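You operate a simulated robot arm through the tools that you are given. There is no shell and no other tool. Be economical: measure what you need, move in short steps, check, and stop when the job is done.

You are at the controls of a simulated two-armed robot. One attempt, no reset.

JOB
Put one of the blue wedges from the green bench in the ply tray. Put the white dowel on the high top. Put the red block on the white tile. Take the varnish tin on the green bench and put it away on the shelf under the finishing table. Open the teal drawer, put the filler tin from the inside of the teal drawer on the grey tile and shut the drawer again. Lift the letter flap open. The order is free. Set down upright: varnish tin.

Only the result counts: the job must be done as asked and must still hold three seconds after the hand-in. Knocking over, shifting, dropping, spilling or breaking anything else fails it.

ROBOT AND FRAMES
Two 7-joint arms with two-finger parallel grippers on one trunk, on a base that drives. Base frame: it is fixed to the floor where the robot stands at the start and does not move with it; the origin is under the middle of the robot, x ahead of it, y to its left, z up; the surface under the hand at the start is at about z = 0.82. Lengths are in m, angles in degrees, forces in N, time in s.
The left shoulder is at the start at [0.05, 0.158, 1.108], the right one opposite. With the tool pointing down near the work surface each hand reaches from about 0.22 to 0.66 m from the robot's upright axis, wherever it stands, measured 20 degrees to its own side. Places, roughly: blue wedge (3x7x3 cm) [0.4, 0.5, 0.8]; filler tin [-1.25, -0.5, 0.25]; grey tile (12x12x1 cm) [0.7, -1.8, 0.9]; high top [-3.3, 1.8, 1.3]; letter flap [5.8, -3.4, 1]; ply tray (32x15x6 cm) [0.5, -0.5, 0.8]; red block (5x8x4 cm) [0.4, 0.7, 0.8]; shelf under the finishing table [3.5, -1.7, 0.2]; teal drawer [-1.2, -0.7, 0.3]; varnish tin [0.5, 1.25, 1]; white dowel (3x3x8 cm) [0.4, 0.2, 0.9]; white tile (12x12x1 cm) [0.6, 0.5, 0.8]. Payload 3.91 kg a hand.
The tool frame of a hand sits at the grasp point between the pads (the TCP): z along the fingers, y along the line on which they close. The tips reach 0.03 m beyond it. Largest opening 0.11 m; finger width 0.02, thickness 0.01; the body of the gripper, 0.048 by 0.112 m, starts 0.055 m behind the TCP.
Orientation is that of the tool frame in the base frame, as a unit quaternion [w, x, y, z]. With the fingers straight down and closing along the base's y, the tool's x points along the base's -x, its y along +y and its z along -z.

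CONTROLS
- The arms move only by the tool arm_command. It takes "left_increments", "right_increments" or both (then of equal length, played together; a hand with none holds still); each is a list that holds one entry, the list of rows, each a list of 6 numbers: the shift along the tool's x, y, z in units of 100 mm (1.0 is 100 mm), then the turn, a rotation vector about the tool's x, y, z in units of 90 degrees (1.0 is 90 degrees). In form: [[[x, y, z, wx, wy, wz], ...]]. A call has 1 to 20 rows; each row is the pose to reach, as a shift and turn from the pose commanded when the call began, along the tool's axes at that moment. "left_grip" and "right_grip" are, for a hand that has rows, the opening, from 0 (shut) to 1 (fully open), set as the call begins (left out, the last holds). A call with a number of a shift or a turn outside -1 to 1 is refused whole. A row lasts 0.2 s, in which the tool goes at most 0.05 m and 8.6 degrees; a call with a longer step from one row to the next is refused whole, and so is a gripper value outside its range. Where a pose cannot be reached the arm comes as near as it can. A force on the tool above 40 N (or 10 N above the force at the start of the call, whichever is more), or a blocked arm, ends the call early, and 0.2 s more pass. The fingers move at their own pace (about 0.153 m/s each) and stop on an object; they squeeze with about 37 N. The grip force told is the motor's: it shows also when the fingers shut on nothing. Time passes only in rows, and 0.2 s behind the last, so rows that repeat a pose let the fingers close. It gives the time, the measured TCP pose, the force on the tool (base axes), the opening and the grip force at its end, in the units of the frame above (readings bear some noise), with the torque about the TCP (base axes, N m) and any sound that the robot's microphone picked up.
- Cameras (640 x 400 px; columns grow to the right, rows downward): "scene" is now at [0.132, 0.0102, 1.2602]; the picture's right is [0.12, -0.99, 0.00], its down [-0.43, -0.05, -0.90] and it looks along [0.90, 0.11, -0.43] (base axes); focal length 214 px, centre (320, 200). "left" rides on the left gripper at [0.073, -0.017, -0.103] in its tool frame; the picture's right is [0.23, 0.97, 0.00], its down [-0.76, 0.18, -0.62] and it looks along [-0.61, 0.14, 0.78] (tool axes); focal length 222 px, centre (320, 200). "right" rides on the right gripper at [0.072, 0.017, -0.103] in its tool frame; the picture's right is [-0.23, 0.97, 0.00], its down [-0.76, -0.18, -0.62] and it looks along [-0.61, -0.14, 0.78] (tool axes); focal length 222 px, centre (320, 200).
- grab_frame(camera): a new picture of that camera. No time passes.
- move_column(by): slides the trunk up (or, below 0, down) by that many m; the arms and the scene camera ride with it, the base frame stays. It gives what a move gives, with no picture.
- steer(legs): drives the robot by 1 to 6 legs, each [ahead, turn to the left] in m and degrees, along the robot's own axes; the way and the turn of a leg run together, so that a leg with both is an arc; at most 1.5 m and 180 degrees a leg. The arms and the cameras ride along, it lands a little off, and it stops where it bumps. It gives what a move gives.
- aim_head(pan, tilt): turns the head with the scene camera to pan (to the left, within 80 degrees either way) and tilt (down, from -29 to 69), counted from straight ahead of the robot. It gives what a move gives.
- locate(camera, pixels): for up to 12 pixels [column, row] of the newest picture of that camera ("zoom" is the newest enlarged one), the place [x, y, z] in the base frame of the surface seen there, good to about 0.002 m. No time passes.
- enlarge(camera, box): a new picture of the part [left, top, right, bottom] of that camera's present view, enlarged. No time passes.
- sign_off(): hands the job in; it is judged then, once.

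Work in short steps. Measure before you move; look again where a grasp or a placing could have gone wrong, and mend it. You have 131 turns and 162 pictures in all, those below and enlarged ones among them. Open the grippers and draw the arms clear of the work before you hand the job in, unless the task says otherwise; then end with one line.

The tools are called after "Request:" as name(argument=value, ...) on one line, values as JSON. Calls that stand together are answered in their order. arm_command: Moves the arms, as the interface text tells. Its arguments: {"type":"object","properties":{"left_increments":{"type":"array","items":{"type":"array","items":{"type":"array","items":{"type":"number"}}}},"left_grip":{"type":"number"},"right_increments":{"type":"array","items":{"type":"array","items":{"type":"array","items":{"type":"number"}}}},"right_grip":{"type":"number"}},"required":[]} The other tools are called the same way: move_column (by) slides the trunk up or down; steer (legs) drives the base; aim_head (pan, tilt) turns the head that bears the scene camera; grab_frame (camera) takes a picture; locate (camera, pixels) gives the place of the surface under pixels of a picture; enlarge (camera, box) takes an enlarged picture of a part of a camera's view; sign_off () hands the job in.

At the start:

```text
time_s: 0.0
left_ee_pos: [0.3815, 0.3558, 1.0676]
left_tcp_rot: [0.0, 0.002, 1.0, -0.001]
left_ft_force: [0.4, 0.9, -1.1]
left_wrist_torque: [0.02, -0.01, 0.03]
left_finger_gap: 0.11
left_grasp_force: 0.1
right_ee_pos: [0.4037, -0.0337, 1.1335]
right_tcp_rot: [0.0, 0.002, 1.0, 0.0]
right_ft_force: [0.0, -0.3, -0.3]
right_wrist_torque: [-0.02, 0.0, 0.02]
right_finger_gap: 0.1097
right_grasp_force: 0.2
trunk travel left (down, up): [-0.35, 0.132]
robot x, y, heading: [-0.0002, -0.0003, 0.1]
head pan, tilt: [7.0, 25.6]
```

scene: 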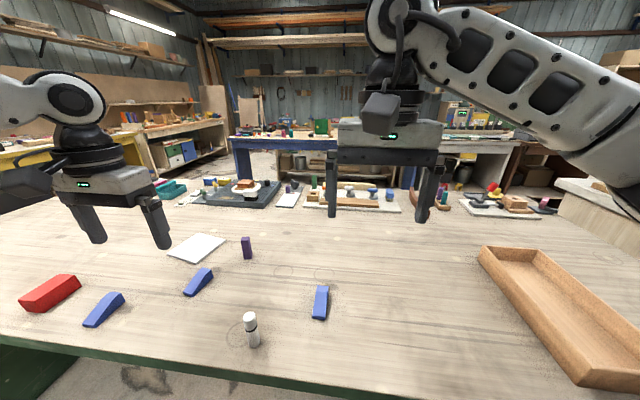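
right: 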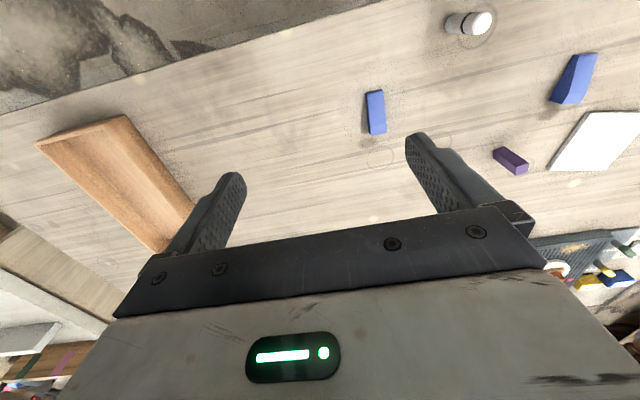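
left: 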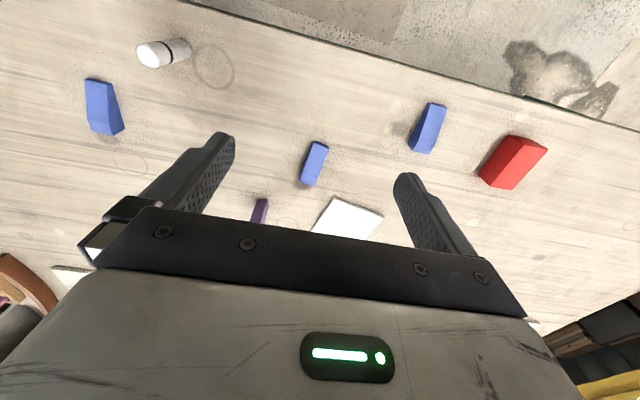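

The scene picture shows the red block (50,292), wedges (103,310), (198,282), (320,302), dowel (252,330), tile (198,248), and tray (570,310). I measure them.

Request:
locate(camera="scene", pixels=[[22, 298], [72, 276], [45, 310], [320, 290], [320, 315], [250, 318], [254, 345], [198, 248], [170, 253], [222, 240], [540, 300], [600, 330]])

Request:
enlarge(camera="scene", box=[0, 220, 350, 400])

Request:
locate(camera="left", pixels=[[428, 125], [320, 148], [308, 175], [512, 150], [500, 180], [530, 150], [150, 55], [178, 47], [98, 95], [105, 125]])

```text
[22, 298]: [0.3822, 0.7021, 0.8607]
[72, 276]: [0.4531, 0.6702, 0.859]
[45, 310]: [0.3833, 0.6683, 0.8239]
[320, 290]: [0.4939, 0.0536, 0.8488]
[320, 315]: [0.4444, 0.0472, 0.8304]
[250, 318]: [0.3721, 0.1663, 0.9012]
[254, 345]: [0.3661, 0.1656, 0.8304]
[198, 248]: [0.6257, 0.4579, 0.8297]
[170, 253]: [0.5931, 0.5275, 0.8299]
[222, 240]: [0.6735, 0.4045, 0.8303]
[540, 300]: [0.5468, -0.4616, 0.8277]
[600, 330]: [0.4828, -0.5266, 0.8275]
```

```text
1.83 times, centred on (175, 310) of scene
```

zoom: 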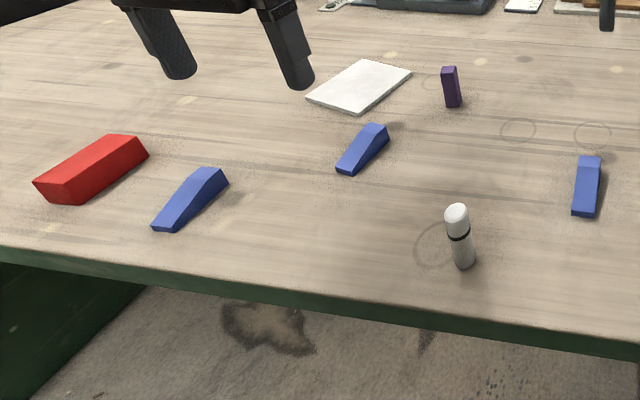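

```text
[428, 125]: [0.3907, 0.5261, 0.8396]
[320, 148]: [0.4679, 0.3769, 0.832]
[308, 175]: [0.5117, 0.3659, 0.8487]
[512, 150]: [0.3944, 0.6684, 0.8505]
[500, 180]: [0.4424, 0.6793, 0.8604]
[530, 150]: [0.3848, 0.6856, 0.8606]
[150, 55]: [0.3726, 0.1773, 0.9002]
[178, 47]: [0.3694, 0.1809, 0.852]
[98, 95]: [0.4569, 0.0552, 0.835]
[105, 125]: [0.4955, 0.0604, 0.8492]
```

Now the wedge nearest the right hand (375,112 in the right picture) and the tray.

Request:
enlarge(camera="right", box=[340, 70, 420, 150])

Request:
locate(camera="right", pixels=[[368, 94], [382, 93], [385, 120], [370, 122], [384, 131], [372, 133]])

Request:
enlarge(camera="scene", box=[440, 220, 640, 400])

Request:
locate(camera="scene", pixels=[[482, 250], [535, 248], [578, 383], [638, 350], [515, 258], [580, 340], [620, 365], [505, 310]])

```text
5.00 times, centred on (380, 110) of right
```

zoom: 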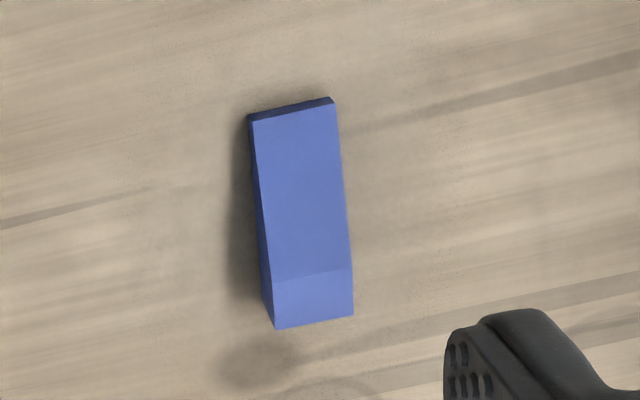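

```text
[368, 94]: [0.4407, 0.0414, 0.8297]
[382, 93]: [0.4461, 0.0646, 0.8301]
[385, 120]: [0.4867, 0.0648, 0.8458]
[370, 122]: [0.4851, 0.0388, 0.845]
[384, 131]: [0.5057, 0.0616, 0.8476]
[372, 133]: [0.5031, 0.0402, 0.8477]
```

```text
2.22 times, centred on (540, 310) of scene
```

zoom: 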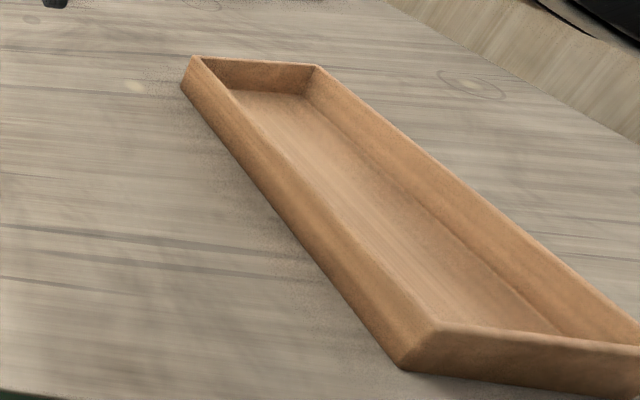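

```text
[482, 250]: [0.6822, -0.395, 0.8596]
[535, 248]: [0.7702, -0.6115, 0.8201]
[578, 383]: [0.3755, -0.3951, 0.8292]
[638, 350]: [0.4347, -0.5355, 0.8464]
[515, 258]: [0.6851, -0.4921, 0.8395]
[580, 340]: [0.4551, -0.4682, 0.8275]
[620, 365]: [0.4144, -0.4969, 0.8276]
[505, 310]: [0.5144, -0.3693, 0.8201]
```

Wedge: centre about (0.475,0.052), aligned with x, top ~0.845; bench at z 0.82. Tray interior centre about (0.535,-0.465). I move the right hand over the wedge and lower.

Request:
arm_command(right_increments=[[[-0.2, 0.21, 0.24, 0, 0, 0], [-0.4, 0.43, 0.48, 0, 0, 0], [-0.6, 0.64, 0.72, 0, 0, 0], [-0.8, 0.86, 0.95, 0, 0, 0]]], right_grip=0.7)

Request:
arm_command(right_increments=[[[0, 0, 0.35, 0, 0, 0], [0, 0, 0.7, 0, 0, 0], [0, 0, 1, 0, 0, 0]]])

Request:
grab_frame(camera="right")

```text
time_s: 1.0
left_ee_pos: [0.3809, 0.3566, 1.0674]
left_tcp_rot: [0.0, 0.001, 1.0, 0.0]
left_ft_force: [-1.0, 0.8, -0.2]
left_wrist_torque: [-0.03, -0.01, -0.01]
left_finger_gap: 0.1099
left_grasp_force: 0.1
right_ee_pos: [0.4851, 0.0527, 1.0379]
right_tcp_rot: [-0.001, 0.002, 1.0, 0.0]
right_ft_force: [0.7, -0.2, 0.2]
right_wrist_torque: [0.03, 0.01, 0.01]
right_finger_gap: 0.0771
right_grasp_force: 0.0
trunk travel left (down, up): [-0.35, 0.132]
robot x, y, heading: [-0.0011, -0.0003, -0.0]
head pan, tilt: [7.0, 25.6]
```

```text
time_s: 1.8
left_ee_pos: [0.3813, 0.3574, 1.0668]
left_tcp_rot: [0.0, 0.001, 1.0, 0.0]
left_ft_force: [0.7, 0.1, -1.1]
left_wrist_torque: [0.01, 0.01, -0.02]
left_finger_gap: 0.1099
left_grasp_force: 0.1
right_ee_pos: [0.4815, 0.0511, 0.9387]
right_tcp_rot: [0.0, 0.002, 1.0, 0.0]
right_ft_force: [1.1, 0.2, -0.6]
right_wrist_torque: [0.01, 0.03, 0.0]
right_finger_gap: 0.0769
right_grasp_force: 0.0
trunk travel left (down, up): [-0.35, 0.132]
robot x, y, heading: [0.0026, -0.0011, -0.0]
head pan, tilt: [7.0, 25.6]
```

```text
155 pictures are left
```

right: 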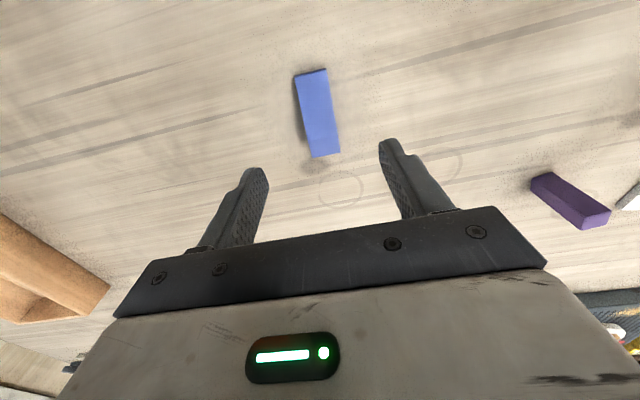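

The wedge (320,115) is between the fingers. I go down 85 mm, close, then lift.

Request:
arm_command(right_increments=[[[-0.02, 0, 0.43, 0, 0, 0], [-0.04, 0, 0.845, 0, 0, 0], [-0.04, 0, 0.845, 0, 0, 0]]])

Request:
arm_command(right_increments=[[[0, 0, 0, 0, 0, 0], [0, 0, 0, 0, 0, 0], [0, 0, -0.4, 0, 0, 0], [0, 0, -0.85, 0, 0, 0]]], right_grip=0)

Request:
grab_frame(camera="right")

```text
time_s: 2.6
left_ee_pos: [0.3817, 0.3568, 1.0667]
left_tcp_rot: [0.0, 0.0, 1.0, 0.0]
left_ft_force: [0.5, 0.3, -0.7]
left_wrist_torque: [0.01, 0.02, 0.01]
left_finger_gap: 0.1099
left_grasp_force: 0.0
right_ee_pos: [0.486, 0.0535, 0.856]
right_tcp_rot: [0.0, 0.002, 1.0, 0.0]
right_ft_force: [0.2, -0.3, -0.2]
right_wrist_torque: [0.0, 0.01, 0.01]
right_finger_gap: 0.0772
right_grasp_force: 0.0
trunk travel left (down, up): [-0.35, 0.132]
robot x, y, heading: [0.0032, -0.0009, 0.3]
head pan, tilt: [7.0, 25.6]
```

```text
time_s: 3.6
left_ee_pos: [0.3803, 0.3569, 1.0678]
left_tcp_rot: [0.0, 0.001, 1.0, 0.0]
left_ft_force: [0.9, -0.3, -0.7]
left_wrist_torque: [0.02, 0.03, 0.0]
left_finger_gap: 0.1101
left_grasp_force: 0.0
right_ee_pos: [0.4871, 0.0499, 0.9396]
right_tcp_rot: [0.0, 0.003, 1.0, 0.0]
right_ft_force: [-0.6, -0.4, -1.3]
right_wrist_torque: [-0.01, -0.01, -0.01]
right_finger_gap: 0.0269
right_grasp_force: 37.4
trunk travel left (down, up): [-0.35, 0.132]
robot x, y, heading: [0.0024, 0.0036, 0.4]
head pan, tilt: [7.0, 25.6]
```

```text
154 pictures are left
```

right: 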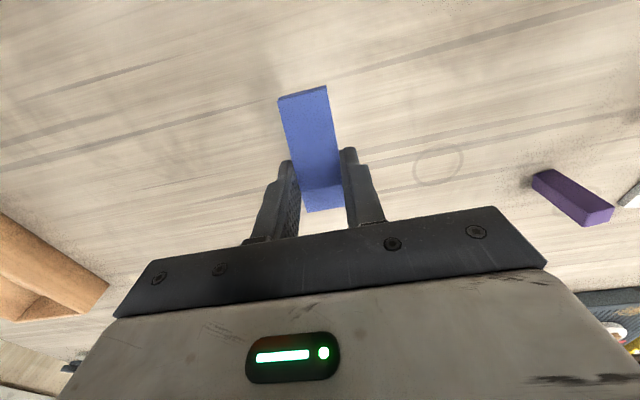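

Wedge held (gap 0.027). I raise the hand a bit over the tray rim and swing it toward the tray by turning the robot right 42°.

Request:
arm_command(right_increments=[[[0, -0.3, -0.25, 0, 0, 0], [0, -0.6, -0.5, 0, 0, 0], [0, -0.98, -0.5, 0, 0, 0]]])

Request:
steer(legs=[[0, -40]])

Request:
grab_frame(camera="right")

Request:
grab_frame(camera="scene")

```text
time_s: 4.4
left_ee_pos: [0.3807, 0.3565, 1.0673]
left_tcp_rot: [-0.001, 0.002, 1.0, 0.0]
left_ft_force: [0.5, -0.4, -0.7]
left_wrist_torque: [0.03, 0.01, -0.04]
left_finger_gap: 0.1097
left_grasp_force: 0.1
right_ee_pos: [0.4861, -0.046, 0.9892]
right_tcp_rot: [0.0, 0.002, 1.0, 0.0]
right_ft_force: [-0.4, 0.7, -0.9]
right_wrist_torque: [0.02, -0.01, -0.01]
right_finger_gap: 0.0266
right_grasp_force: 37.2
trunk travel left (down, up): [-0.35, 0.132]
robot x, y, heading: [-0.0015, -0.002, -0.1]
head pan, tilt: [7.0, 25.6]
```

```text
time_s: 6.7
left_ee_pos: [0.522, 0.0189, 1.0673]
left_tcp_rot: [0.001, 0.351, 0.936, 0.0]
left_ft_force: [-0.6, 0.2, 0.8]
left_wrist_torque: [-0.01, 0.01, 0.0]
left_finger_gap: 0.1099
left_grasp_force: 0.1
right_ee_pos: [0.3363, -0.3528, 0.988]
right_tcp_rot: [0.001, 0.352, 0.936, 0.0]
right_ft_force: [0.1, -0.3, -0.3]
right_wrist_torque: [-0.02, -0.02, 0.03]
right_finger_gap: 0.0265
right_grasp_force: 37.2
trunk travel left (down, up): [-0.35, 0.132]
robot x, y, heading: [-0.002, 0.0017, -41.0]
head pan, tilt: [7.0, 25.6]
```

```text
153 pictures are left
```

right: 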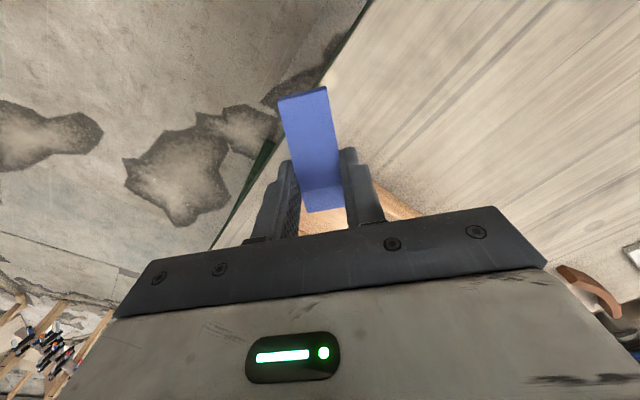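

```text
152 pictures are left
```

scene: 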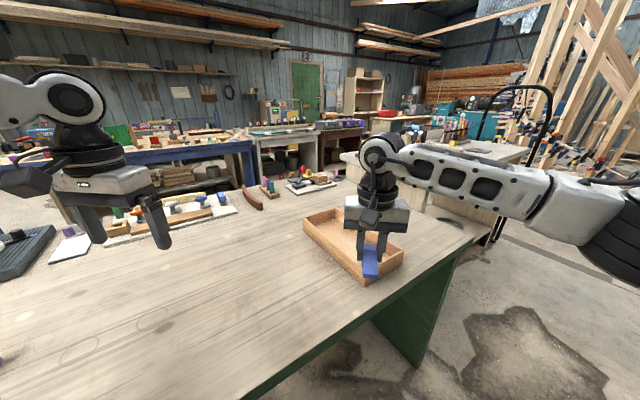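

Hand at (0.336,-0.353); I reach forward 156 mm to about (0.454,-0.455) over the tray interior.

Request:
arm_command(right_increments=[[[-0.3, 0, 0, 0, 0, 0], [-0.65, 0, 0, 0, 0, 0], [-1, 0, 0, 0, 0, 0]]])

Request:
arm_command(right_increments=[[[-0.3, 0, 0, 0, 0, 0], [-0.6, 0, 0.2, 0, 0, 0], [-0.6, 0, 0.6, 0, 0, 0]]])

Request:
grab_frame(camera="right")

Request:
grab_frame(camera="scene")

```text
time_s: 7.5
left_ee_pos: [0.5225, 0.0199, 1.0672]
left_tcp_rot: [0.001, 0.35, 0.937, 0.0]
left_ft_force: [-0.4, 0.8, -0.2]
left_wrist_torque: [0.0, -0.02, -0.01]
left_finger_gap: 0.11
left_grasp_force: 0.1
right_ee_pos: [0.413, -0.419, 0.9898]
right_tcp_rot: [0.0, 0.35, 0.937, -0.001]
right_ft_force: [-0.4, 0.9, -0.9]
right_wrist_torque: [-0.02, 0.02, 0.06]
right_finger_gap: 0.0266
right_grasp_force: 37.1
trunk travel left (down, up): [-0.35, 0.132]
robot x, y, heading: [0.0012, 0.0025, -41.1]
head pan, tilt: [7.0, 25.6]
```

```text
time_s: 8.3
left_ee_pos: [0.5225, 0.0194, 1.0672]
left_tcp_rot: [-0.001, 0.35, 0.937, 0.0]
left_ft_force: [-0.1, 0.3, 0.8]
left_wrist_torque: [0.01, 0.0, 0.01]
left_finger_gap: 0.1098
left_grasp_force: 0.1
right_ee_pos: [0.4271, -0.4422, 0.9299]
right_tcp_rot: [0.0, 0.351, 0.936, 0.0]
right_ft_force: [-0.9, -0.2, -0.2]
right_wrist_torque: [0.01, 0.0, -0.01]
right_finger_gap: 0.0266
right_grasp_force: 37.0
right hand out of reach, approached as far as the arm can: row 1, 2, 3
trunk travel left (down, up): [-0.35, 0.132]
robot x, y, heading: [0.0041, 0.0005, -40.8]
head pan, tilt: [7.0, 25.6]
```

```text
151 pictures are left
```

right: 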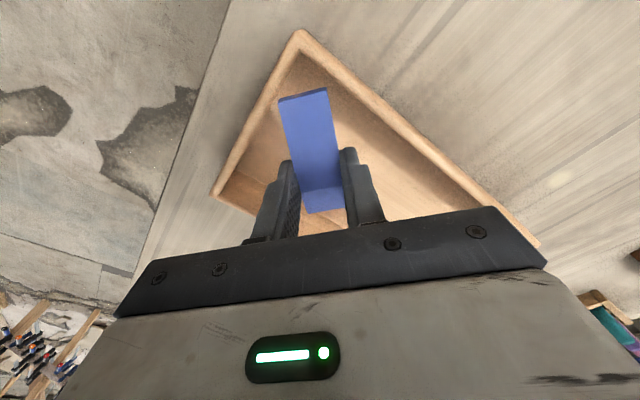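

```text
150 pictures are left
```

scene: 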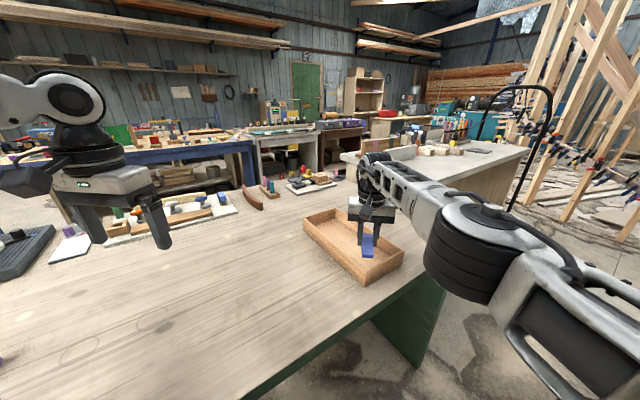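

The reach ended at (0.427,-0.442); the wedge's tail is too close to the tray's corner. I raise the hand, lower the trunk 0.12, which gives more reach.

Request:
arm_command(right_increments=[[[0, 0, -0.4, 0, 0, 0], [0, 0, -0.8, 0, 0, 0]]])

Request:
move_column(by=-0.12)

Request:
arm_command(right_increments=[[[-0.2, 0, 0, 0, 0, 0], [-0.45, 0, 0, 0, 0, 0], [-0.45, 0, 0, 0, 0, 0]]])

Request:
grab_frame(camera="right")

```text
time_s: 8.9
left_ee_pos: [0.521, 0.0205, 1.0674]
left_tcp_rot: [0.001, 0.35, 0.937, 0.0]
left_ft_force: [1.2, -0.8, -0.5]
left_wrist_torque: [0.01, 0.0, 0.03]
left_finger_gap: 0.11
left_grasp_force: 0.0
right_ee_pos: [0.4211, -0.4399, 1.007]
right_tcp_rot: [0.001, 0.351, 0.936, 0.0]
right_ft_force: [0.2, 0.5, -0.5]
right_wrist_torque: [-0.01, 0.02, -0.02]
right_finger_gap: 0.0265
right_grasp_force: 36.9
right hand out of reach, approached as far as the arm can: row 2
trunk travel left (down, up): [-0.35, 0.132]
robot x, y, heading: [0.0022, -0.0014, -40.7]
head pan, tilt: [7.0, 25.6]
```

```text
time_s: 10.4
left_ee_pos: [0.5219, 0.0223, 0.9487]
left_tcp_rot: [0.0, 0.35, 0.937, 0.0]
left_ft_force: [-0.2, -0.1, 0.9]
left_wrist_torque: [-0.01, -0.01, 0.02]
left_finger_gap: 0.1101
left_grasp_force: 0.1
right_ee_pos: [0.4196, -0.4399, 0.8881]
right_tcp_rot: [0.002, 0.351, 0.936, 0.0]
right_ft_force: [5.4, -4.3, 15.9]
right_wrist_torque: [0.27, 0.57, 0.03]
right_finger_gap: 0.0269
right_grasp_force: 36.8
trunk travel left (down, up): [-0.23, 0.252]
robot x, y, heading: [0.001, -0.0001, -41.0]
head pan, tilt: [7.0, 25.6]
```

```text
time_s: 11.2
left_ee_pos: [0.5211, 0.0217, 0.9472]
left_tcp_rot: [0.001, 0.351, 0.936, -0.002]
left_ft_force: [0.3, -0.4, -0.5]
left_wrist_torque: [0.01, -0.02, 0.03]
left_finger_gap: 0.11
left_grasp_force: 0.0
right_ee_pos: [0.4186, -0.4467, 0.8837]
right_tcp_rot: [0.002, 0.35, 0.937, -0.001]
right_ft_force: [11.2, 9.9, 20.9]
right_wrist_torque: [0.44, 0.74, -0.52]
right_finger_gap: 0.0271
right_grasp_force: 37.1
right hand out of reach, approached as far as the arm can: row 1, 2, 3
trunk travel left (down, up): [-0.23, 0.252]
robot x, y, heading: [0.0006, 0.0012, -40.9]
head pan, tilt: [7.0, 25.6]
```

```text
149 pictures are left
```

right: 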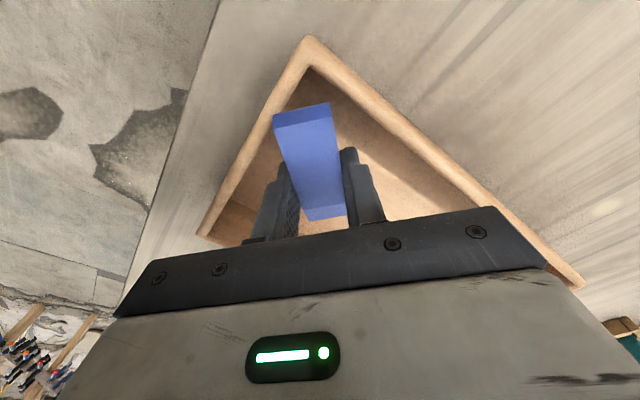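

The wedge tail bears on the rim (force 21 N). I raise the trunk at once and look.

Request:
move_column(by=0.08)

Request:
steer(legs=[[0, 17]])

Request:
grab_frame(camera="scene")

Request:
grab_frame(camera="right")

```text
time_s: 12.4
left_ee_pos: [0.5221, 0.0194, 1.0264]
left_tcp_rot: [0.001, 0.35, 0.937, -0.001]
left_ft_force: [0.3, -0.1, 0.1]
left_wrist_torque: [-0.03, 0.0, 0.02]
left_finger_gap: 0.1098
left_grasp_force: 0.1
right_ee_pos: [0.4183, -0.45, 0.96]
right_tcp_rot: [0.0, 0.352, 0.936, 0.0]
right_ft_force: [-0.2, 0.7, 0.5]
right_wrist_torque: [-0.01, -0.01, -0.02]
right_finger_gap: 0.027
right_grasp_force: 36.2
trunk travel left (down, up): [-0.31, 0.172]
robot x, y, heading: [0.0, -0.0004, -40.9]
head pan, tilt: [7.0, 25.6]
```

```text
time_s: 13.8
left_ee_pos: [0.4913, 0.1735, 1.0273]
left_tcp_rot: [0.001, 0.205, 0.979, 0.0]
left_ft_force: [-0.2, -0.1, 0.2]
left_wrist_torque: [-0.03, 0.01, -0.01]
left_finger_gap: 0.1102
left_grasp_force: 0.2
right_ee_pos: [0.532, -0.3048, 0.9616]
right_tcp_rot: [0.001, 0.207, 0.978, -0.001]
right_ft_force: [-1.0, 0.0, -0.3]
right_wrist_torque: [-0.01, -0.02, 0.0]
right_finger_gap: 0.0266
right_grasp_force: 36.7
trunk travel left (down, up): [-0.31, 0.172]
robot x, y, heading: [-0.0013, 0.0006, -23.4]
head pan, tilt: [7.0, 25.6]
```

```text
148 pictures are left
```

scene: 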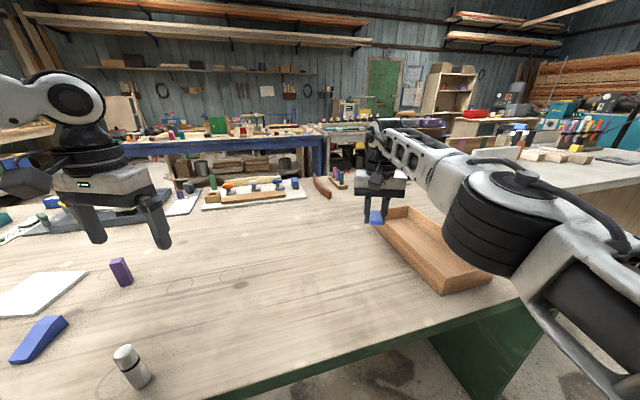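

```text
147 pictures are left
```

right: 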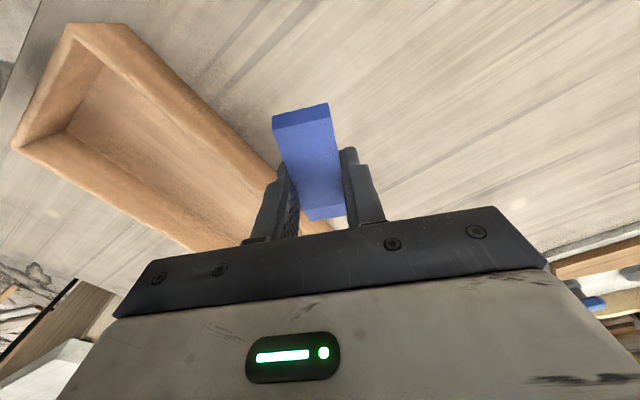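

The tray seems in place; I check its corners and the wedge ends.

Request:
locate(camera="scene", pixels=[[440, 292], [490, 278], [375, 222], [407, 208], [430, 240], [455, 265]])

Request:
locate(camera="right", pixels=[[290, 122], [315, 118], [322, 210], [18, 145], [70, 30], [150, 130], [220, 190], [130, 45]])

```text
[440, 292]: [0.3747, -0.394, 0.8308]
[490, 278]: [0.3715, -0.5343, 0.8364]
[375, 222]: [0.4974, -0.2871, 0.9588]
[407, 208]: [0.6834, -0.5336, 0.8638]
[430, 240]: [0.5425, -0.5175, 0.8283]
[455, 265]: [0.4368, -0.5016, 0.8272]
```

```text
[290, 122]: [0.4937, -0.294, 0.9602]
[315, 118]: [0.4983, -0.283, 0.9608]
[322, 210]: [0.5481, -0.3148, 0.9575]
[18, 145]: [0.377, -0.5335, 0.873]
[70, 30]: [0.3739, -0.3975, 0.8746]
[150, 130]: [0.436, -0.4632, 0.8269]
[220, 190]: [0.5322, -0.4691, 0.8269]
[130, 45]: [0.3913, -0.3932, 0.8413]
```

Tray unmoved (x 0.375–0.685, y −0.395–−0.535, rim 0.874). Shift the hand 162 mm to its right, to about (0.468,-0.454).

Request:
arm_command(right_increments=[[[0, -0.3, 0, 0, 0, 0], [0, -0.65, 0, 0, 0, 0], [0, -1, 0, 0, 0, 0]]])

Request:
arm_command(right_increments=[[[0, -0.3, 0, 0, 0, 0], [0, -0.6, 0, 0, 0, 0]]])

Request:
grab_frame(camera="right")

```text
time_s: 14.6
left_ee_pos: [0.4919, 0.1735, 1.0268]
left_tcp_rot: [0.001, 0.206, 0.979, 0.0]
left_ft_force: [0.6, 0.1, -0.2]
left_wrist_torque: [0.04, 0.03, -0.03]
left_finger_gap: 0.11
left_grasp_force: 0.1
right_ee_pos: [0.5179, -0.3739, 0.9639]
right_tcp_rot: [0.0, 0.205, 0.979, -0.001]
right_ft_force: [-0.7, -0.2, -0.2]
right_wrist_torque: [0.0, -0.01, -0.02]
right_finger_gap: 0.0268
right_grasp_force: 36.7
right hand out of reach, approached as far as the arm can: row 1, 2, 3
trunk travel left (down, up): [-0.31, 0.172]
robot x, y, heading: [0.0029, 0.001, -23.1]
head pan, tilt: [7.0, 25.6]
```

```text
time_s: 15.2
left_ee_pos: [0.4924, 0.1732, 1.0275]
left_tcp_rot: [0.001, 0.205, 0.979, 0.0]
left_ft_force: [0.2, 0.7, 0.7]
left_wrist_torque: [0.06, -0.01, 0.0]
left_finger_gap: 0.1102
left_grasp_force: 0.2
right_ee_pos: [0.4997, -0.4305, 0.9649]
right_tcp_rot: [0.0, 0.208, 0.978, 0.003]
right_ft_force: [0.2, 0.1, -0.7]
right_wrist_torque: [0.03, 0.0, 0.01]
right_finger_gap: 0.0269
right_grasp_force: 37.0
right hand out of reach, approached as far as the arm can: row 1, 2
trunk travel left (down, up): [-0.31, 0.172]
robot x, y, heading: [0.0016, 0.0028, -23.5]
head pan, tilt: [7.0, 25.6]
```

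```text
146 pictures are left
```

right: 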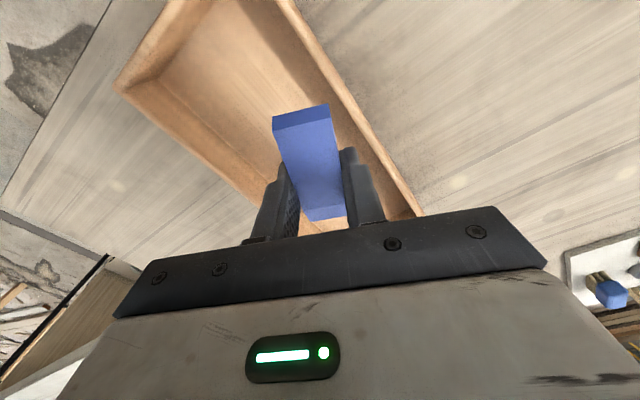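

Over the tray at (0.500,-0.430). I align the wedge with the tray, shift back a little, then descend.

Request:
arm_command(right_increments=[[[0.04, -0.15, 0, 0, 0, -0.08], [0.09, -0.32, 0.1, 0, 0, -0.17], [0.09, -0.32, 0.25, 0, 0, -0.26], [0.09, -0.32, 0.45, 0, 0, -0.26]]])

Request:
grab_frame(camera="right")

```text
time_s: 16.1
left_ee_pos: [0.4917, 0.1731, 1.0277]
left_tcp_rot: [0.001, 0.205, 0.979, 0.001]
left_ft_force: [-0.6, -1.1, -0.5]
left_wrist_torque: [-0.02, -0.01, 0.01]
left_finger_gap: 0.1098
left_grasp_force: 0.2
right_ee_pos: [0.4131, -0.4545, 0.9005]
right_tcp_rot: [0.001, 0.005, 1.0, 0.001]
right_ft_force: [0.3, 0.3, -1.2]
right_wrist_torque: [0.0, -0.03, 0.03]
right_finger_gap: 0.0268
right_grasp_force: 37.1
right hand out of reach, approached as far as the arm can: row 2, 3, 4
trunk travel left (down, up): [-0.31, 0.172]
robot x, y, heading: [0.001, -0.0026, -23.6]
head pan, tilt: [7.0, 25.6]
```

```text
145 pictures are left
```

right: 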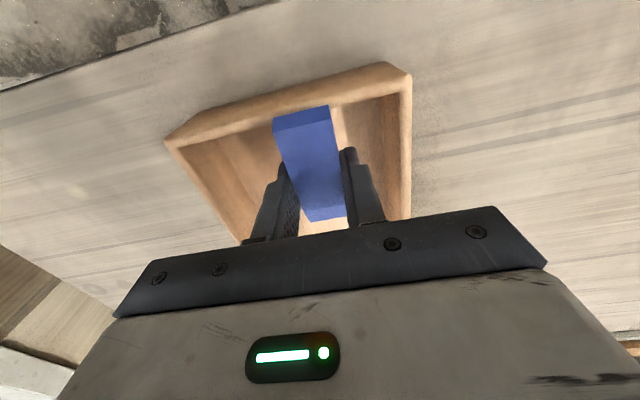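

The reach is bad from here (hand now (0.413,-0.4545)). I lift, realign, retract, then move the robot 0.24 m to the right along the bench so the tray lies well in reach.

Request:
arm_command(right_increments=[[[0, 0, -0.4, 0, 0, 0], [0.0, 0, -0.8, 0, 0, 0.05], [0.3, 0.3, -0.8, 0, 0, 0.13], [0.6, 0.5, -0.8, 0, 0, 0.2], [0.6, 0.5, -0.8, 0, 0, 0.26]]])

Request:
steer(legs=[[0, -66.4], [0.24, 0], [0, 90]])

Request:
grab_frame(camera="right")

Request:
grab_frame(camera="scene")

```text
time_s: 17.4
left_ee_pos: [0.493, 0.1741, 1.0271]
left_tcp_rot: [0.001, 0.205, 0.979, 0.0]
left_ft_force: [0.0, 0.1, 0.6]
left_wrist_torque: [-0.01, 0.0, -0.01]
left_finger_gap: 0.11
left_grasp_force: 0.0
right_ee_pos: [0.3526, -0.4035, 0.9752]
right_tcp_rot: [0.0, 0.207, 0.978, 0.0]
right_ft_force: [-0.8, -0.9, 0.5]
right_wrist_torque: [-0.01, -0.01, 0.02]
right_finger_gap: 0.0268
right_grasp_force: 37.3
trunk travel left (down, up): [-0.31, 0.172]
robot x, y, heading: [0.0025, -0.0013, -23.4]
head pan, tilt: [7.0, 25.6]
```

```text
time_s: 25.7
left_ee_pos: [0.3946, 0.1074, 1.0272]
left_tcp_rot: [0.0, 0.015, 1.0, 0.0]
left_ft_force: [1.0, -0.3, -0.6]
left_wrist_torque: [0.02, 0.0, 0.03]
left_finger_gap: 0.1101
left_grasp_force: 0.1
right_ee_pos: [0.4824, -0.4785, 0.977]
right_tcp_rot: [0.0, 0.017, 1.0, 0.0]
right_ft_force: [0.6, 0.0, -0.8]
right_wrist_torque: [-0.02, -0.02, 0.04]
right_finger_gap: 0.0274
right_grasp_force: 37.2
trunk travel left (down, up): [-0.31, 0.172]
robot x, y, heading: [0.0005, -0.2393, -1.6]
head pan, tilt: [7.0, 25.6]
```

```text
144 pictures are left
```

right: 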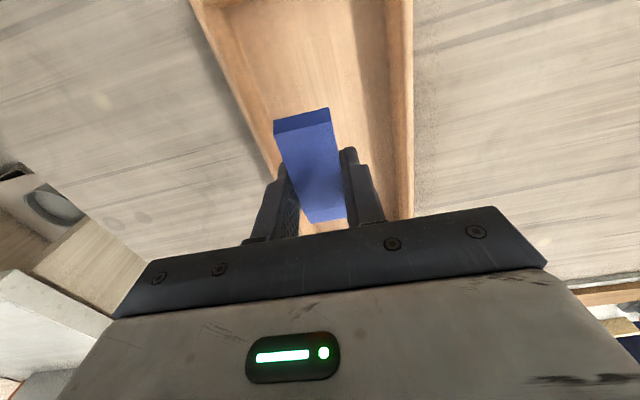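

```text
143 pictures are left
```

scene: 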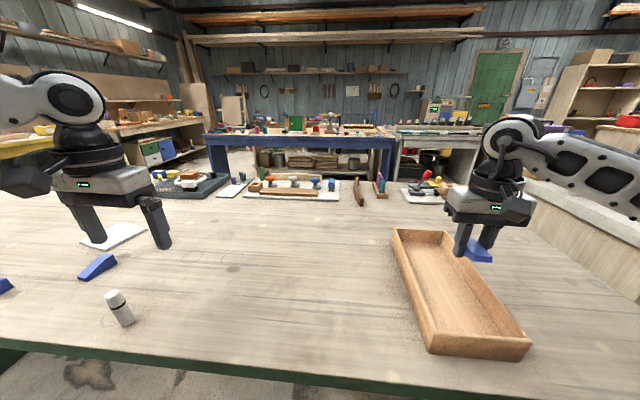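

Excellent: hand at (0.482,-0.478), squarely over the tray. Down 107 mm with +12 mm in y.

Request:
arm_command(right_increments=[[[0, 0.13, 0.3, 0, 0, 0], [0, 0.13, 0.7, 0, 0, 0], [0, 0.13, 1.0, 0, 0, 0]]])

Request:
arm_command(right_increments=[[[0, 0, 0.06, 0, 0, 0], [0, 0, 0.1, 0, 0, 0]]])

Request:
arm_command(right_increments=[[[0, 0, 0, 0, 0, 0], [0, 0, 0, 0, 0, 0], [0, 0, -0.5, 0, 0, 0], [0, 0, -0.99, 0, 0, 0]]], right_grip=0.5)

Request:
grab_frame(camera="right")

```text
time_s: 26.5
left_ee_pos: [0.395, 0.108, 1.0272]
left_tcp_rot: [0.0, 0.015, 1.0, 0.0]
left_ft_force: [-0.9, 0.4, -0.5]
left_wrist_torque: [0.01, 0.0, -0.01]
left_finger_gap: 0.1102
left_grasp_force: 0.0
right_ee_pos: [0.4837, -0.4646, 0.8744]
right_tcp_rot: [0.001, 0.017, 1.0, 0.0]
right_ft_force: [0.2, 0.6, 1.0]
right_wrist_torque: [0.01, 0.02, -0.01]
right_finger_gap: 0.0269
right_grasp_force: 37.0
trunk travel left (down, up): [-0.31, 0.172]
robot x, y, heading: [0.0033, -0.2365, -1.9]
head pan, tilt: [7.0, 25.6]
```

```text
time_s: 27.1
left_ee_pos: [0.3952, 0.1077, 1.0271]
left_tcp_rot: [0.001, 0.015, 1.0, -0.001]
left_ft_force: [0.7, 0.1, 0.2]
left_wrist_torque: [0.01, 0.04, -0.02]
left_finger_gap: 0.1098
left_grasp_force: 0.1
right_ee_pos: [0.4827, -0.466, 0.8649]
right_tcp_rot: [0.001, 0.017, 1.0, 0.0]
right_ft_force: [0.5, 0.6, -1.0]
right_wrist_torque: [0.03, -0.02, 0.01]
right_finger_gap: 0.027
right_grasp_force: 37.3
trunk travel left (down, up): [-0.31, 0.172]
robot x, y, heading: [0.0039, -0.2392, -1.6]
head pan, tilt: [7.0, 25.6]
```

```text
time_s: 28.1
left_ee_pos: [0.3939, 0.1082, 1.0272]
left_tcp_rot: [0.0, 0.015, 1.0, 0.001]
left_ft_force: [0.6, -0.4, -0.2]
left_wrist_torque: [0.02, -0.04, 0.01]
left_finger_gap: 0.1098
left_grasp_force: 0.2
right_ee_pos: [0.4857, -0.4646, 0.9662]
right_tcp_rot: [0.0, 0.016, 1.0, 0.0]
right_ft_force: [0.0, -0.4, 0.3]
right_wrist_torque: [0.0, 0.01, -0.01]
right_finger_gap: 0.055
right_grasp_force: 0.2
trunk travel left (down, up): [-0.31, 0.172]
robot x, y, heading: [0.0071, -0.2387, -1.6]
head pan, tilt: [7.0, 25.6]
```

```text
142 pictures are left
```

right: 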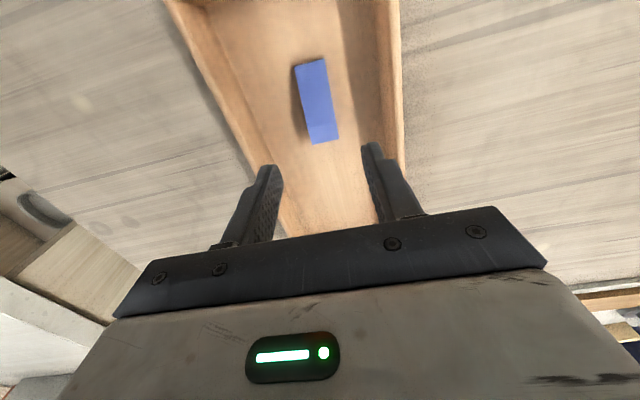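

The wedge lies flat in the tray (318,100). Next: raise the trunk and move to y≈0.40 for the red block, tile, and dowel.

Request:
move_column(by=0.1)

Request:
steer(legs=[[0, 91.6], [0.64, 0], [0, -90]])

Request:
grab_frame(camera="scene")

Request:
grab_frame(camera="left")

Request:
grab_frame(camera="right")

```text
time_s: 29.4
left_ee_pos: [0.3958, 0.1092, 1.1263]
left_tcp_rot: [0.0, 0.015, 1.0, 0.0]
left_ft_force: [0.5, 0.2, 0.4]
left_wrist_torque: [0.0, 0.0, 0.01]
left_finger_gap: 0.1099
left_grasp_force: 0.1
right_ee_pos: [0.4868, -0.4675, 1.0639]
right_tcp_rot: [0.0, 0.017, 1.0, 0.0]
right_ft_force: [0.2, -0.9, -0.4]
right_wrist_torque: [0.05, 0.02, 0.01]
right_finger_gap: 0.0553
right_grasp_force: 0.1
trunk travel left (down, up): [-0.41, 0.072]
robot x, y, heading: [0.0034, -0.2354, -1.9]
head pan, tilt: [7.0, 25.6]
```

```text
time_s: 40.9
left_ee_pos: [0.4017, 0.7646, 1.1285]
left_tcp_rot: [0.001, 0.024, 1.0, 0.0]
left_ft_force: [0.6, -0.2, 0.5]
left_wrist_torque: [0.0, -0.03, 0.01]
left_finger_gap: 0.1099
left_grasp_force: 0.1
right_ee_pos: [0.4818, 0.189, 1.0645]
right_tcp_rot: [0.001, 0.026, 1.0, 0.0]
right_ft_force: [0.1, 0.1, -0.1]
right_wrist_torque: [0.05, -0.02, 0.0]
right_finger_gap: 0.0549
right_grasp_force: 0.0
trunk travel left (down, up): [-0.41, 0.072]
robot x, y, heading: [0.0033, 0.4244, -2.7]
head pan, tilt: [7.0, 25.6]
```

```text
141 pictures are left
```

scene: 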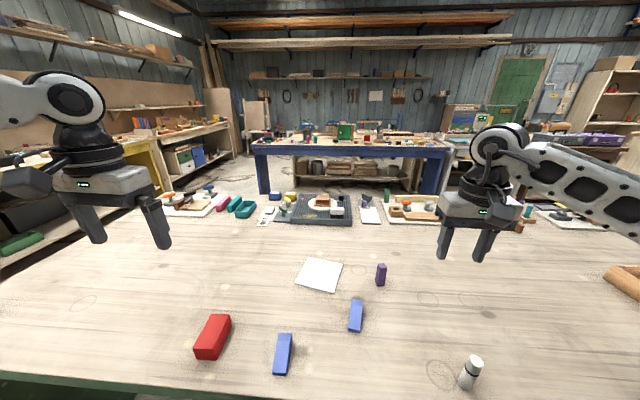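

```text
140 pictures are left
```

left: 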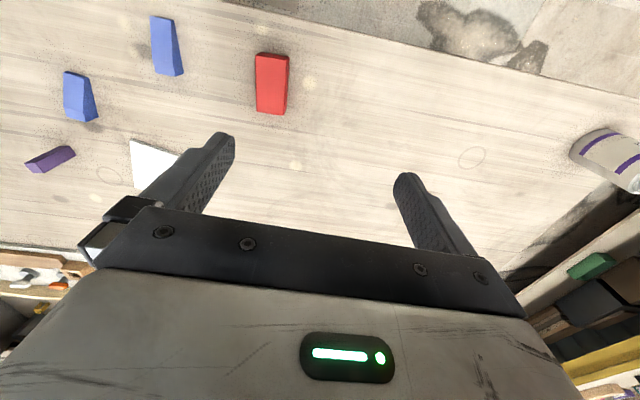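

```text
139 pictures are left
```

right: 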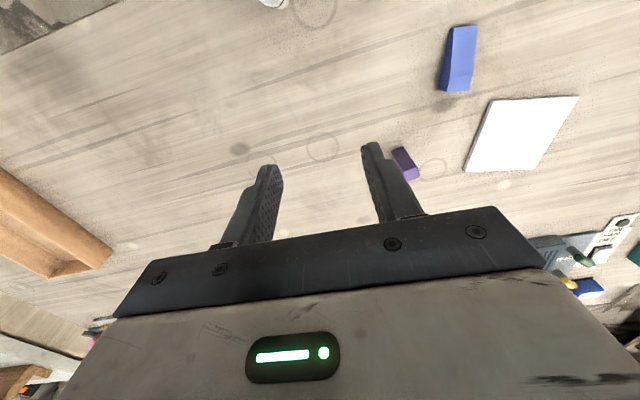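

I measure the red block (272,82 left), the tile, the dowel and the tin (605,160 left).

Request:
locate(camera="left", pixels=[[261, 57], [285, 59], [283, 103], [260, 106], [272, 82], [600, 140], [620, 170], [585, 155], [635, 180]])

Request:
locate(camera="scene", pixels=[[310, 260], [341, 264], [330, 290], [298, 283], [320, 274], [472, 360], [466, 384], [476, 378], [465, 362], [381, 268]])

Request:
enlarge(camera="scene", box=[170, 230, 500, 400])

```text
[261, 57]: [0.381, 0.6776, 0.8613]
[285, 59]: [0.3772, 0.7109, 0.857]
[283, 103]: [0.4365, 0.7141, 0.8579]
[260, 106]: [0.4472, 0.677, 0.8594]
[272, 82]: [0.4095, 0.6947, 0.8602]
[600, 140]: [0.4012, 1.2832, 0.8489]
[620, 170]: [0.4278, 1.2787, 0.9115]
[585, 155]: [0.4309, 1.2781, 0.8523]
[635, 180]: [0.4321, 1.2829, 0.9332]
```

```text
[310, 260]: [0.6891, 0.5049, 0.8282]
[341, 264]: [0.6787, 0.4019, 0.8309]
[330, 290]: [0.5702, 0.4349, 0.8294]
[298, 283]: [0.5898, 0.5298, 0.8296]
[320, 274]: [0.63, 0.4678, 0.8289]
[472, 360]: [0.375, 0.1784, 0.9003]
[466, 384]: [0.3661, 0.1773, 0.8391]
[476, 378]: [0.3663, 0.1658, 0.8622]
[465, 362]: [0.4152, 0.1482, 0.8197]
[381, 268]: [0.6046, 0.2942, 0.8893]
```

```text
1.94 times, centred on (335, 315) of scene
```

zoom: 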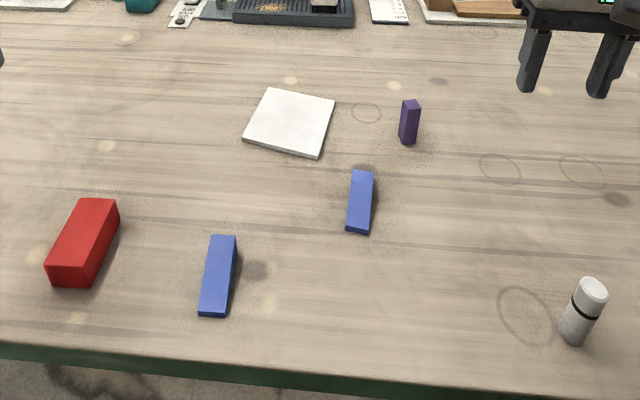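

Red block centre (0.411,0.695), aligned with x; dowel near (0.375,0.171). Move left above the block and right above the dowel together.

Request:
arm_command(left_increments=[[[-0.03, -0.17, 0.2, 0, 0, 0], [-0.06, -0.35, 0.45, 0, 0, 0], [-0.09, -0.52, 0.7, 0, 0, 0], [-0.12, -0.7, 1, 0, 0, 0]]], right_increments=[[[0.25, -0.05, 0, 0, 0, 0], [0.5, -0.1, 0, 0, 0, 0], [0.75, -0.15, 0, 0, 0, 0], [1.0, -0.22, 0, 0, 0, 0]]], left_grip=0.85, right_grip=0.7)

Request:
arm_command(left_increments=[[[0, 0, 0.3, 0, 0, 0], [0, 0, 0.65, 0, 0, 0], [0, 0, 1, 0, 0, 0]]], right_increments=[[[0.07, 0, 0.1, 0, 0, 0], [0.07, 0, 0.3, 0, 0, 0], [0.07, 0, 0.5, 0, 0, 0]]])

Request:
grab_frame(camera="left")

Request:
grab_frame(camera="right")

```text
time_s: 41.9
left_ee_pos: [0.4085, 0.6944, 1.0266]
left_tcp_rot: [0.002, 0.025, 1.0, 0.0]
left_ft_force: [-0.1, -0.6, -0.3]
left_wrist_torque: [-0.01, 0.02, -0.03]
left_finger_gap: 0.0935
left_grasp_force: 0.0
right_ee_pos: [0.3794, 0.1695, 1.0645]
right_tcp_rot: [0.001, 0.027, 1.0, 0.0]
right_ft_force: [0.2, 0.2, -0.9]
right_wrist_torque: [-0.02, -0.02, 0.02]
right_finger_gap: 0.0769
right_grasp_force: 0.1
trunk travel left (down, up): [-0.41, 0.072]
robot x, y, heading: [0.0007, 0.4268, -2.5]
head pan, tilt: [7.0, 25.6]
```

```text
time_s: 42.7
left_ee_pos: [0.4097, 0.6963, 0.9242]
left_tcp_rot: [0.001, 0.024, 1.0, 0.0]
left_ft_force: [-1.0, -0.4, -0.4]
left_wrist_torque: [0.02, -0.02, 0.02]
left_finger_gap: 0.0936
left_grasp_force: 0.1
right_ee_pos: [0.3736, 0.1721, 1.0144]
right_tcp_rot: [0.0, 0.026, 1.0, 0.0]
right_ft_force: [0.1, 0.4, -0.2]
right_wrist_torque: [-0.02, -0.02, -0.02]
right_finger_gap: 0.0771
right_grasp_force: 0.1
trunk travel left (down, up): [-0.41, 0.072]
robot x, y, heading: [0.0006, 0.4293, -2.5]
head pan, tilt: [7.0, 25.6]
```

```text
137 pictures are left
```

left: 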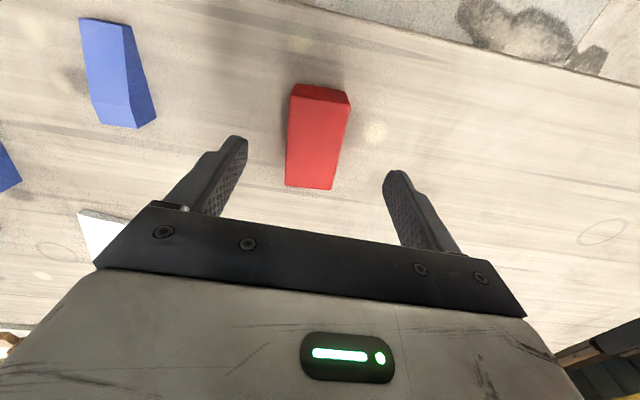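

```text
136 pictures are left
```

right: 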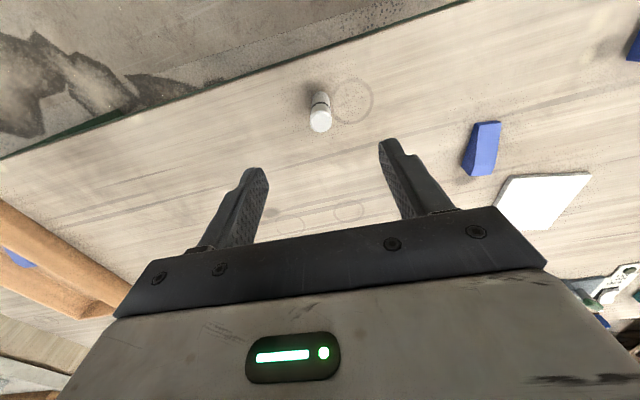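

Request:
locate(camera="right", pixels=[[320, 120], [312, 121], [328, 121], [320, 112], [320, 128], [320, 106], [320, 130]])

Request:
locate(camera="left", pixels=[[293, 102], [346, 107], [333, 184], [290, 184]])

```text
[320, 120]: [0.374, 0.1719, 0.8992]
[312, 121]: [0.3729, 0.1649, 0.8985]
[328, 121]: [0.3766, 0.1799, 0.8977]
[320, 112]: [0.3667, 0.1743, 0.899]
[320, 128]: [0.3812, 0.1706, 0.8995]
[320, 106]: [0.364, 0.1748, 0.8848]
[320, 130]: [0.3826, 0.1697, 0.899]
```

```text
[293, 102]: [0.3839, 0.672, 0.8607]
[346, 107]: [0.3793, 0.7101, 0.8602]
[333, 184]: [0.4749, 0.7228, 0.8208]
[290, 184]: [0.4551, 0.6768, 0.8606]
```

Dowel centre (0.374,0.172), block centre (0.415,0.694): both hands are right above. Descend.

Request:
arm_command(left_increments=[[[0, 0, 0.2, 0, 0, 0], [0, 0, 0.45, 0, 0, 0], [0, 0, 0.69, 0, 0, 0]]], right_increments=[[[0, 0, 0.3, 0, 0, 0], [0, 0, 0.65, 0, 0, 0], [0, 0, 1, 0, 0, 0]]])

Request:
arm_command(left_increments=[[[0, 0, 0, 0, 0, 0], [0, 0, 0, 0, 0, 0], [0, 0, 0, 0, 0, 0]]], left_grip=0, right_increments=[[[0, 0, 0.2, 0, 0, 0], [0, 0, 0.4, 0, 0, 0], [0, 0, 0.4, 0, 0, 0]]])

Request:
arm_command(left_increments=[[[0, 0, -0.2, 0, 0, 0], [0, 0, -0.4, 0, 0, 0], [0, 0, -0.6, 0, 0, 0], [0, 0, -0.6, 0, 0, 0]]], right_increments=[[[0, 0, 0, 0, 0, 0], [0, 0, 0, 0, 0, 0], [0, 0, -0.3, 0, 0, 0], [0, 0, -0.7, 0, 0, 0]]], right_grip=0)

Request:
grab_frame(camera="scene")

```text
time_s: 43.5
left_ee_pos: [0.4075, 0.6947, 0.8573]
left_tcp_rot: [0.001, 0.024, 1.0, 0.0]
left_ft_force: [-0.6, 0.4, -0.4]
left_wrist_torque: [0.0, -0.01, -0.03]
left_finger_gap: 0.0934
left_grasp_force: 0.1
right_ee_pos: [0.3741, 0.1764, 0.9148]
right_tcp_rot: [0.001, 0.026, 1.0, 0.001]
right_ft_force: [0.4, 0.2, -0.6]
right_wrist_torque: [-0.01, 0.02, 0.01]
right_finger_gap: 0.077
right_grasp_force: 0.1
trunk travel left (down, up): [-0.41, 0.072]
robot x, y, heading: [0.0048, 0.428, -2.5]
head pan, tilt: [7.0, 25.6]
```

```text
time_s: 44.3
left_ee_pos: [0.4088, 0.6954, 0.8578]
left_tcp_rot: [0.0, 0.024, 1.0, 0.001]
left_ft_force: [0.2, -0.2, 0.3]
left_wrist_torque: [-0.02, -0.08, 0.0]
left_finger_gap: 0.0451
left_grasp_force: 37.2
right_ee_pos: [0.373, 0.1734, 0.8754]
right_tcp_rot: [-0.001, 0.026, 1.0, 0.0]
right_ft_force: [0.0, 0.2, 0.3]
right_wrist_torque: [-0.02, 0.0, 0.02]
right_finger_gap: 0.077
right_grasp_force: 0.1
trunk travel left (down, up): [-0.41, 0.072]
robot x, y, heading: [0.0031, 0.4285, -2.6]
head pan, tilt: [7.0, 25.6]
```

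```text
time_s: 45.3
left_ee_pos: [0.4093, 0.6942, 0.9182]
left_tcp_rot: [0.0, 0.025, 1.0, 0.001]
left_ft_force: [0.0, -0.1, 0.8]
left_wrist_torque: [-0.02, -0.01, 0.05]
left_finger_gap: 0.0448
left_grasp_force: 37.1
right_ee_pos: [0.3745, 0.1752, 0.9439]
right_tcp_rot: [0.001, 0.026, 1.0, 0.0]
right_ft_force: [0.1, 0.1, -0.6]
right_wrist_torque: [-0.01, -0.01, 0.03]
right_finger_gap: 0.0201
right_grasp_force: 36.5
trunk travel left (down, up): [-0.41, 0.072]
robot x, y, heading: [0.0001, 0.4243, -2.8]
head pan, tilt: [7.0, 25.6]
```

```text
135 pictures are left
```

scene: 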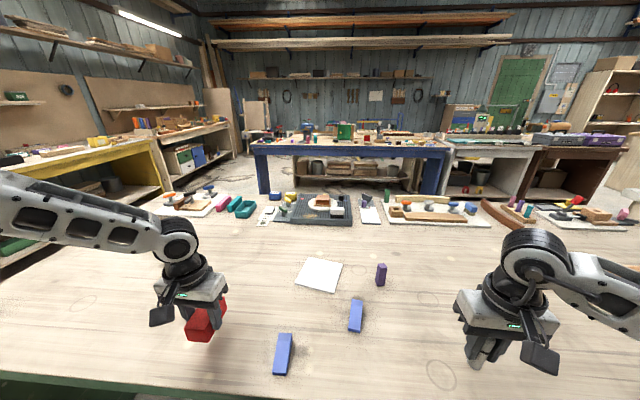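

Both held. The tile centre is (0.632,0.468), rotated about −14°; I turn the robot right 14° so it lies in the left hand's best direction.

Request:
steer(legs=[[0, -13]])

Request:
arm_command(left_increments=[[[-0.3, -0.2, -0.1, 0, 0, 0], [-0.65, -0.4, -0.2, 0, 0, 0], [-1, -0.6, -0.2, 0, 0, 0]]])

Request:
grab_frame(camera="left")

```text
time_s: 46.5
left_ee_pos: [0.4576, 0.5989, 0.9191]
left_tcp_rot: [0.0, 0.134, 0.991, -0.001]
left_ft_force: [0.0, -0.3, -1.0]
left_wrist_torque: [0.0, 0.03, -0.03]
left_finger_gap: 0.0443
left_grasp_force: 37.2
right_ee_pos: [0.309, 0.099, 0.9437]
right_tcp_rot: [0.001, 0.136, 0.991, 0.0]
right_ft_force: [-0.5, -0.7, 0.0]
right_wrist_torque: [0.01, 0.0, 0.0]
right_finger_gap: 0.0202
right_grasp_force: 36.7
trunk travel left (down, up): [-0.41, 0.072]
robot x, y, heading: [0.0031, 0.4314, -15.5]
head pan, tilt: [7.0, 25.6]
```

```text
time_s: 47.3
left_ee_pos: [0.5365, 0.5116, 0.9393]
left_tcp_rot: [0.0, 0.134, 0.991, -0.001]
left_ft_force: [0.1, 0.2, 0.2]
left_wrist_torque: [-0.03, 0.03, -0.01]
left_finger_gap: 0.0444
left_grasp_force: 37.1
right_ee_pos: [0.3105, 0.1008, 0.9437]
right_tcp_rot: [0.0, 0.136, 0.991, 0.0]
right_ft_force: [0.5, -0.2, -0.2]
right_wrist_torque: [-0.02, 0.03, -0.01]
right_finger_gap: 0.0203
right_grasp_force: 37.1
trunk travel left (down, up): [-0.41, 0.072]
robot x, y, heading: [0.0015, 0.4249, -15.5]
head pan, tilt: [7.0, 25.6]
```

```text
134 pictures are left
```

left: 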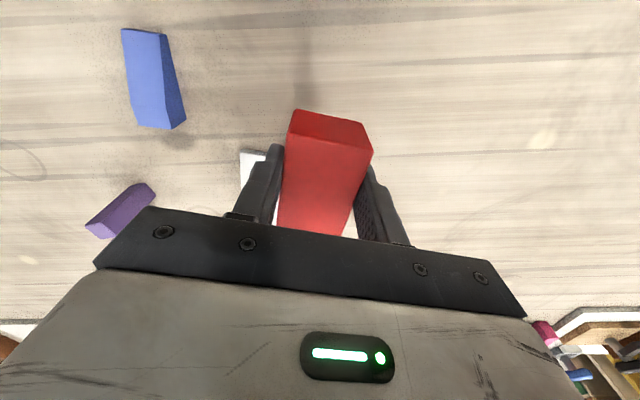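

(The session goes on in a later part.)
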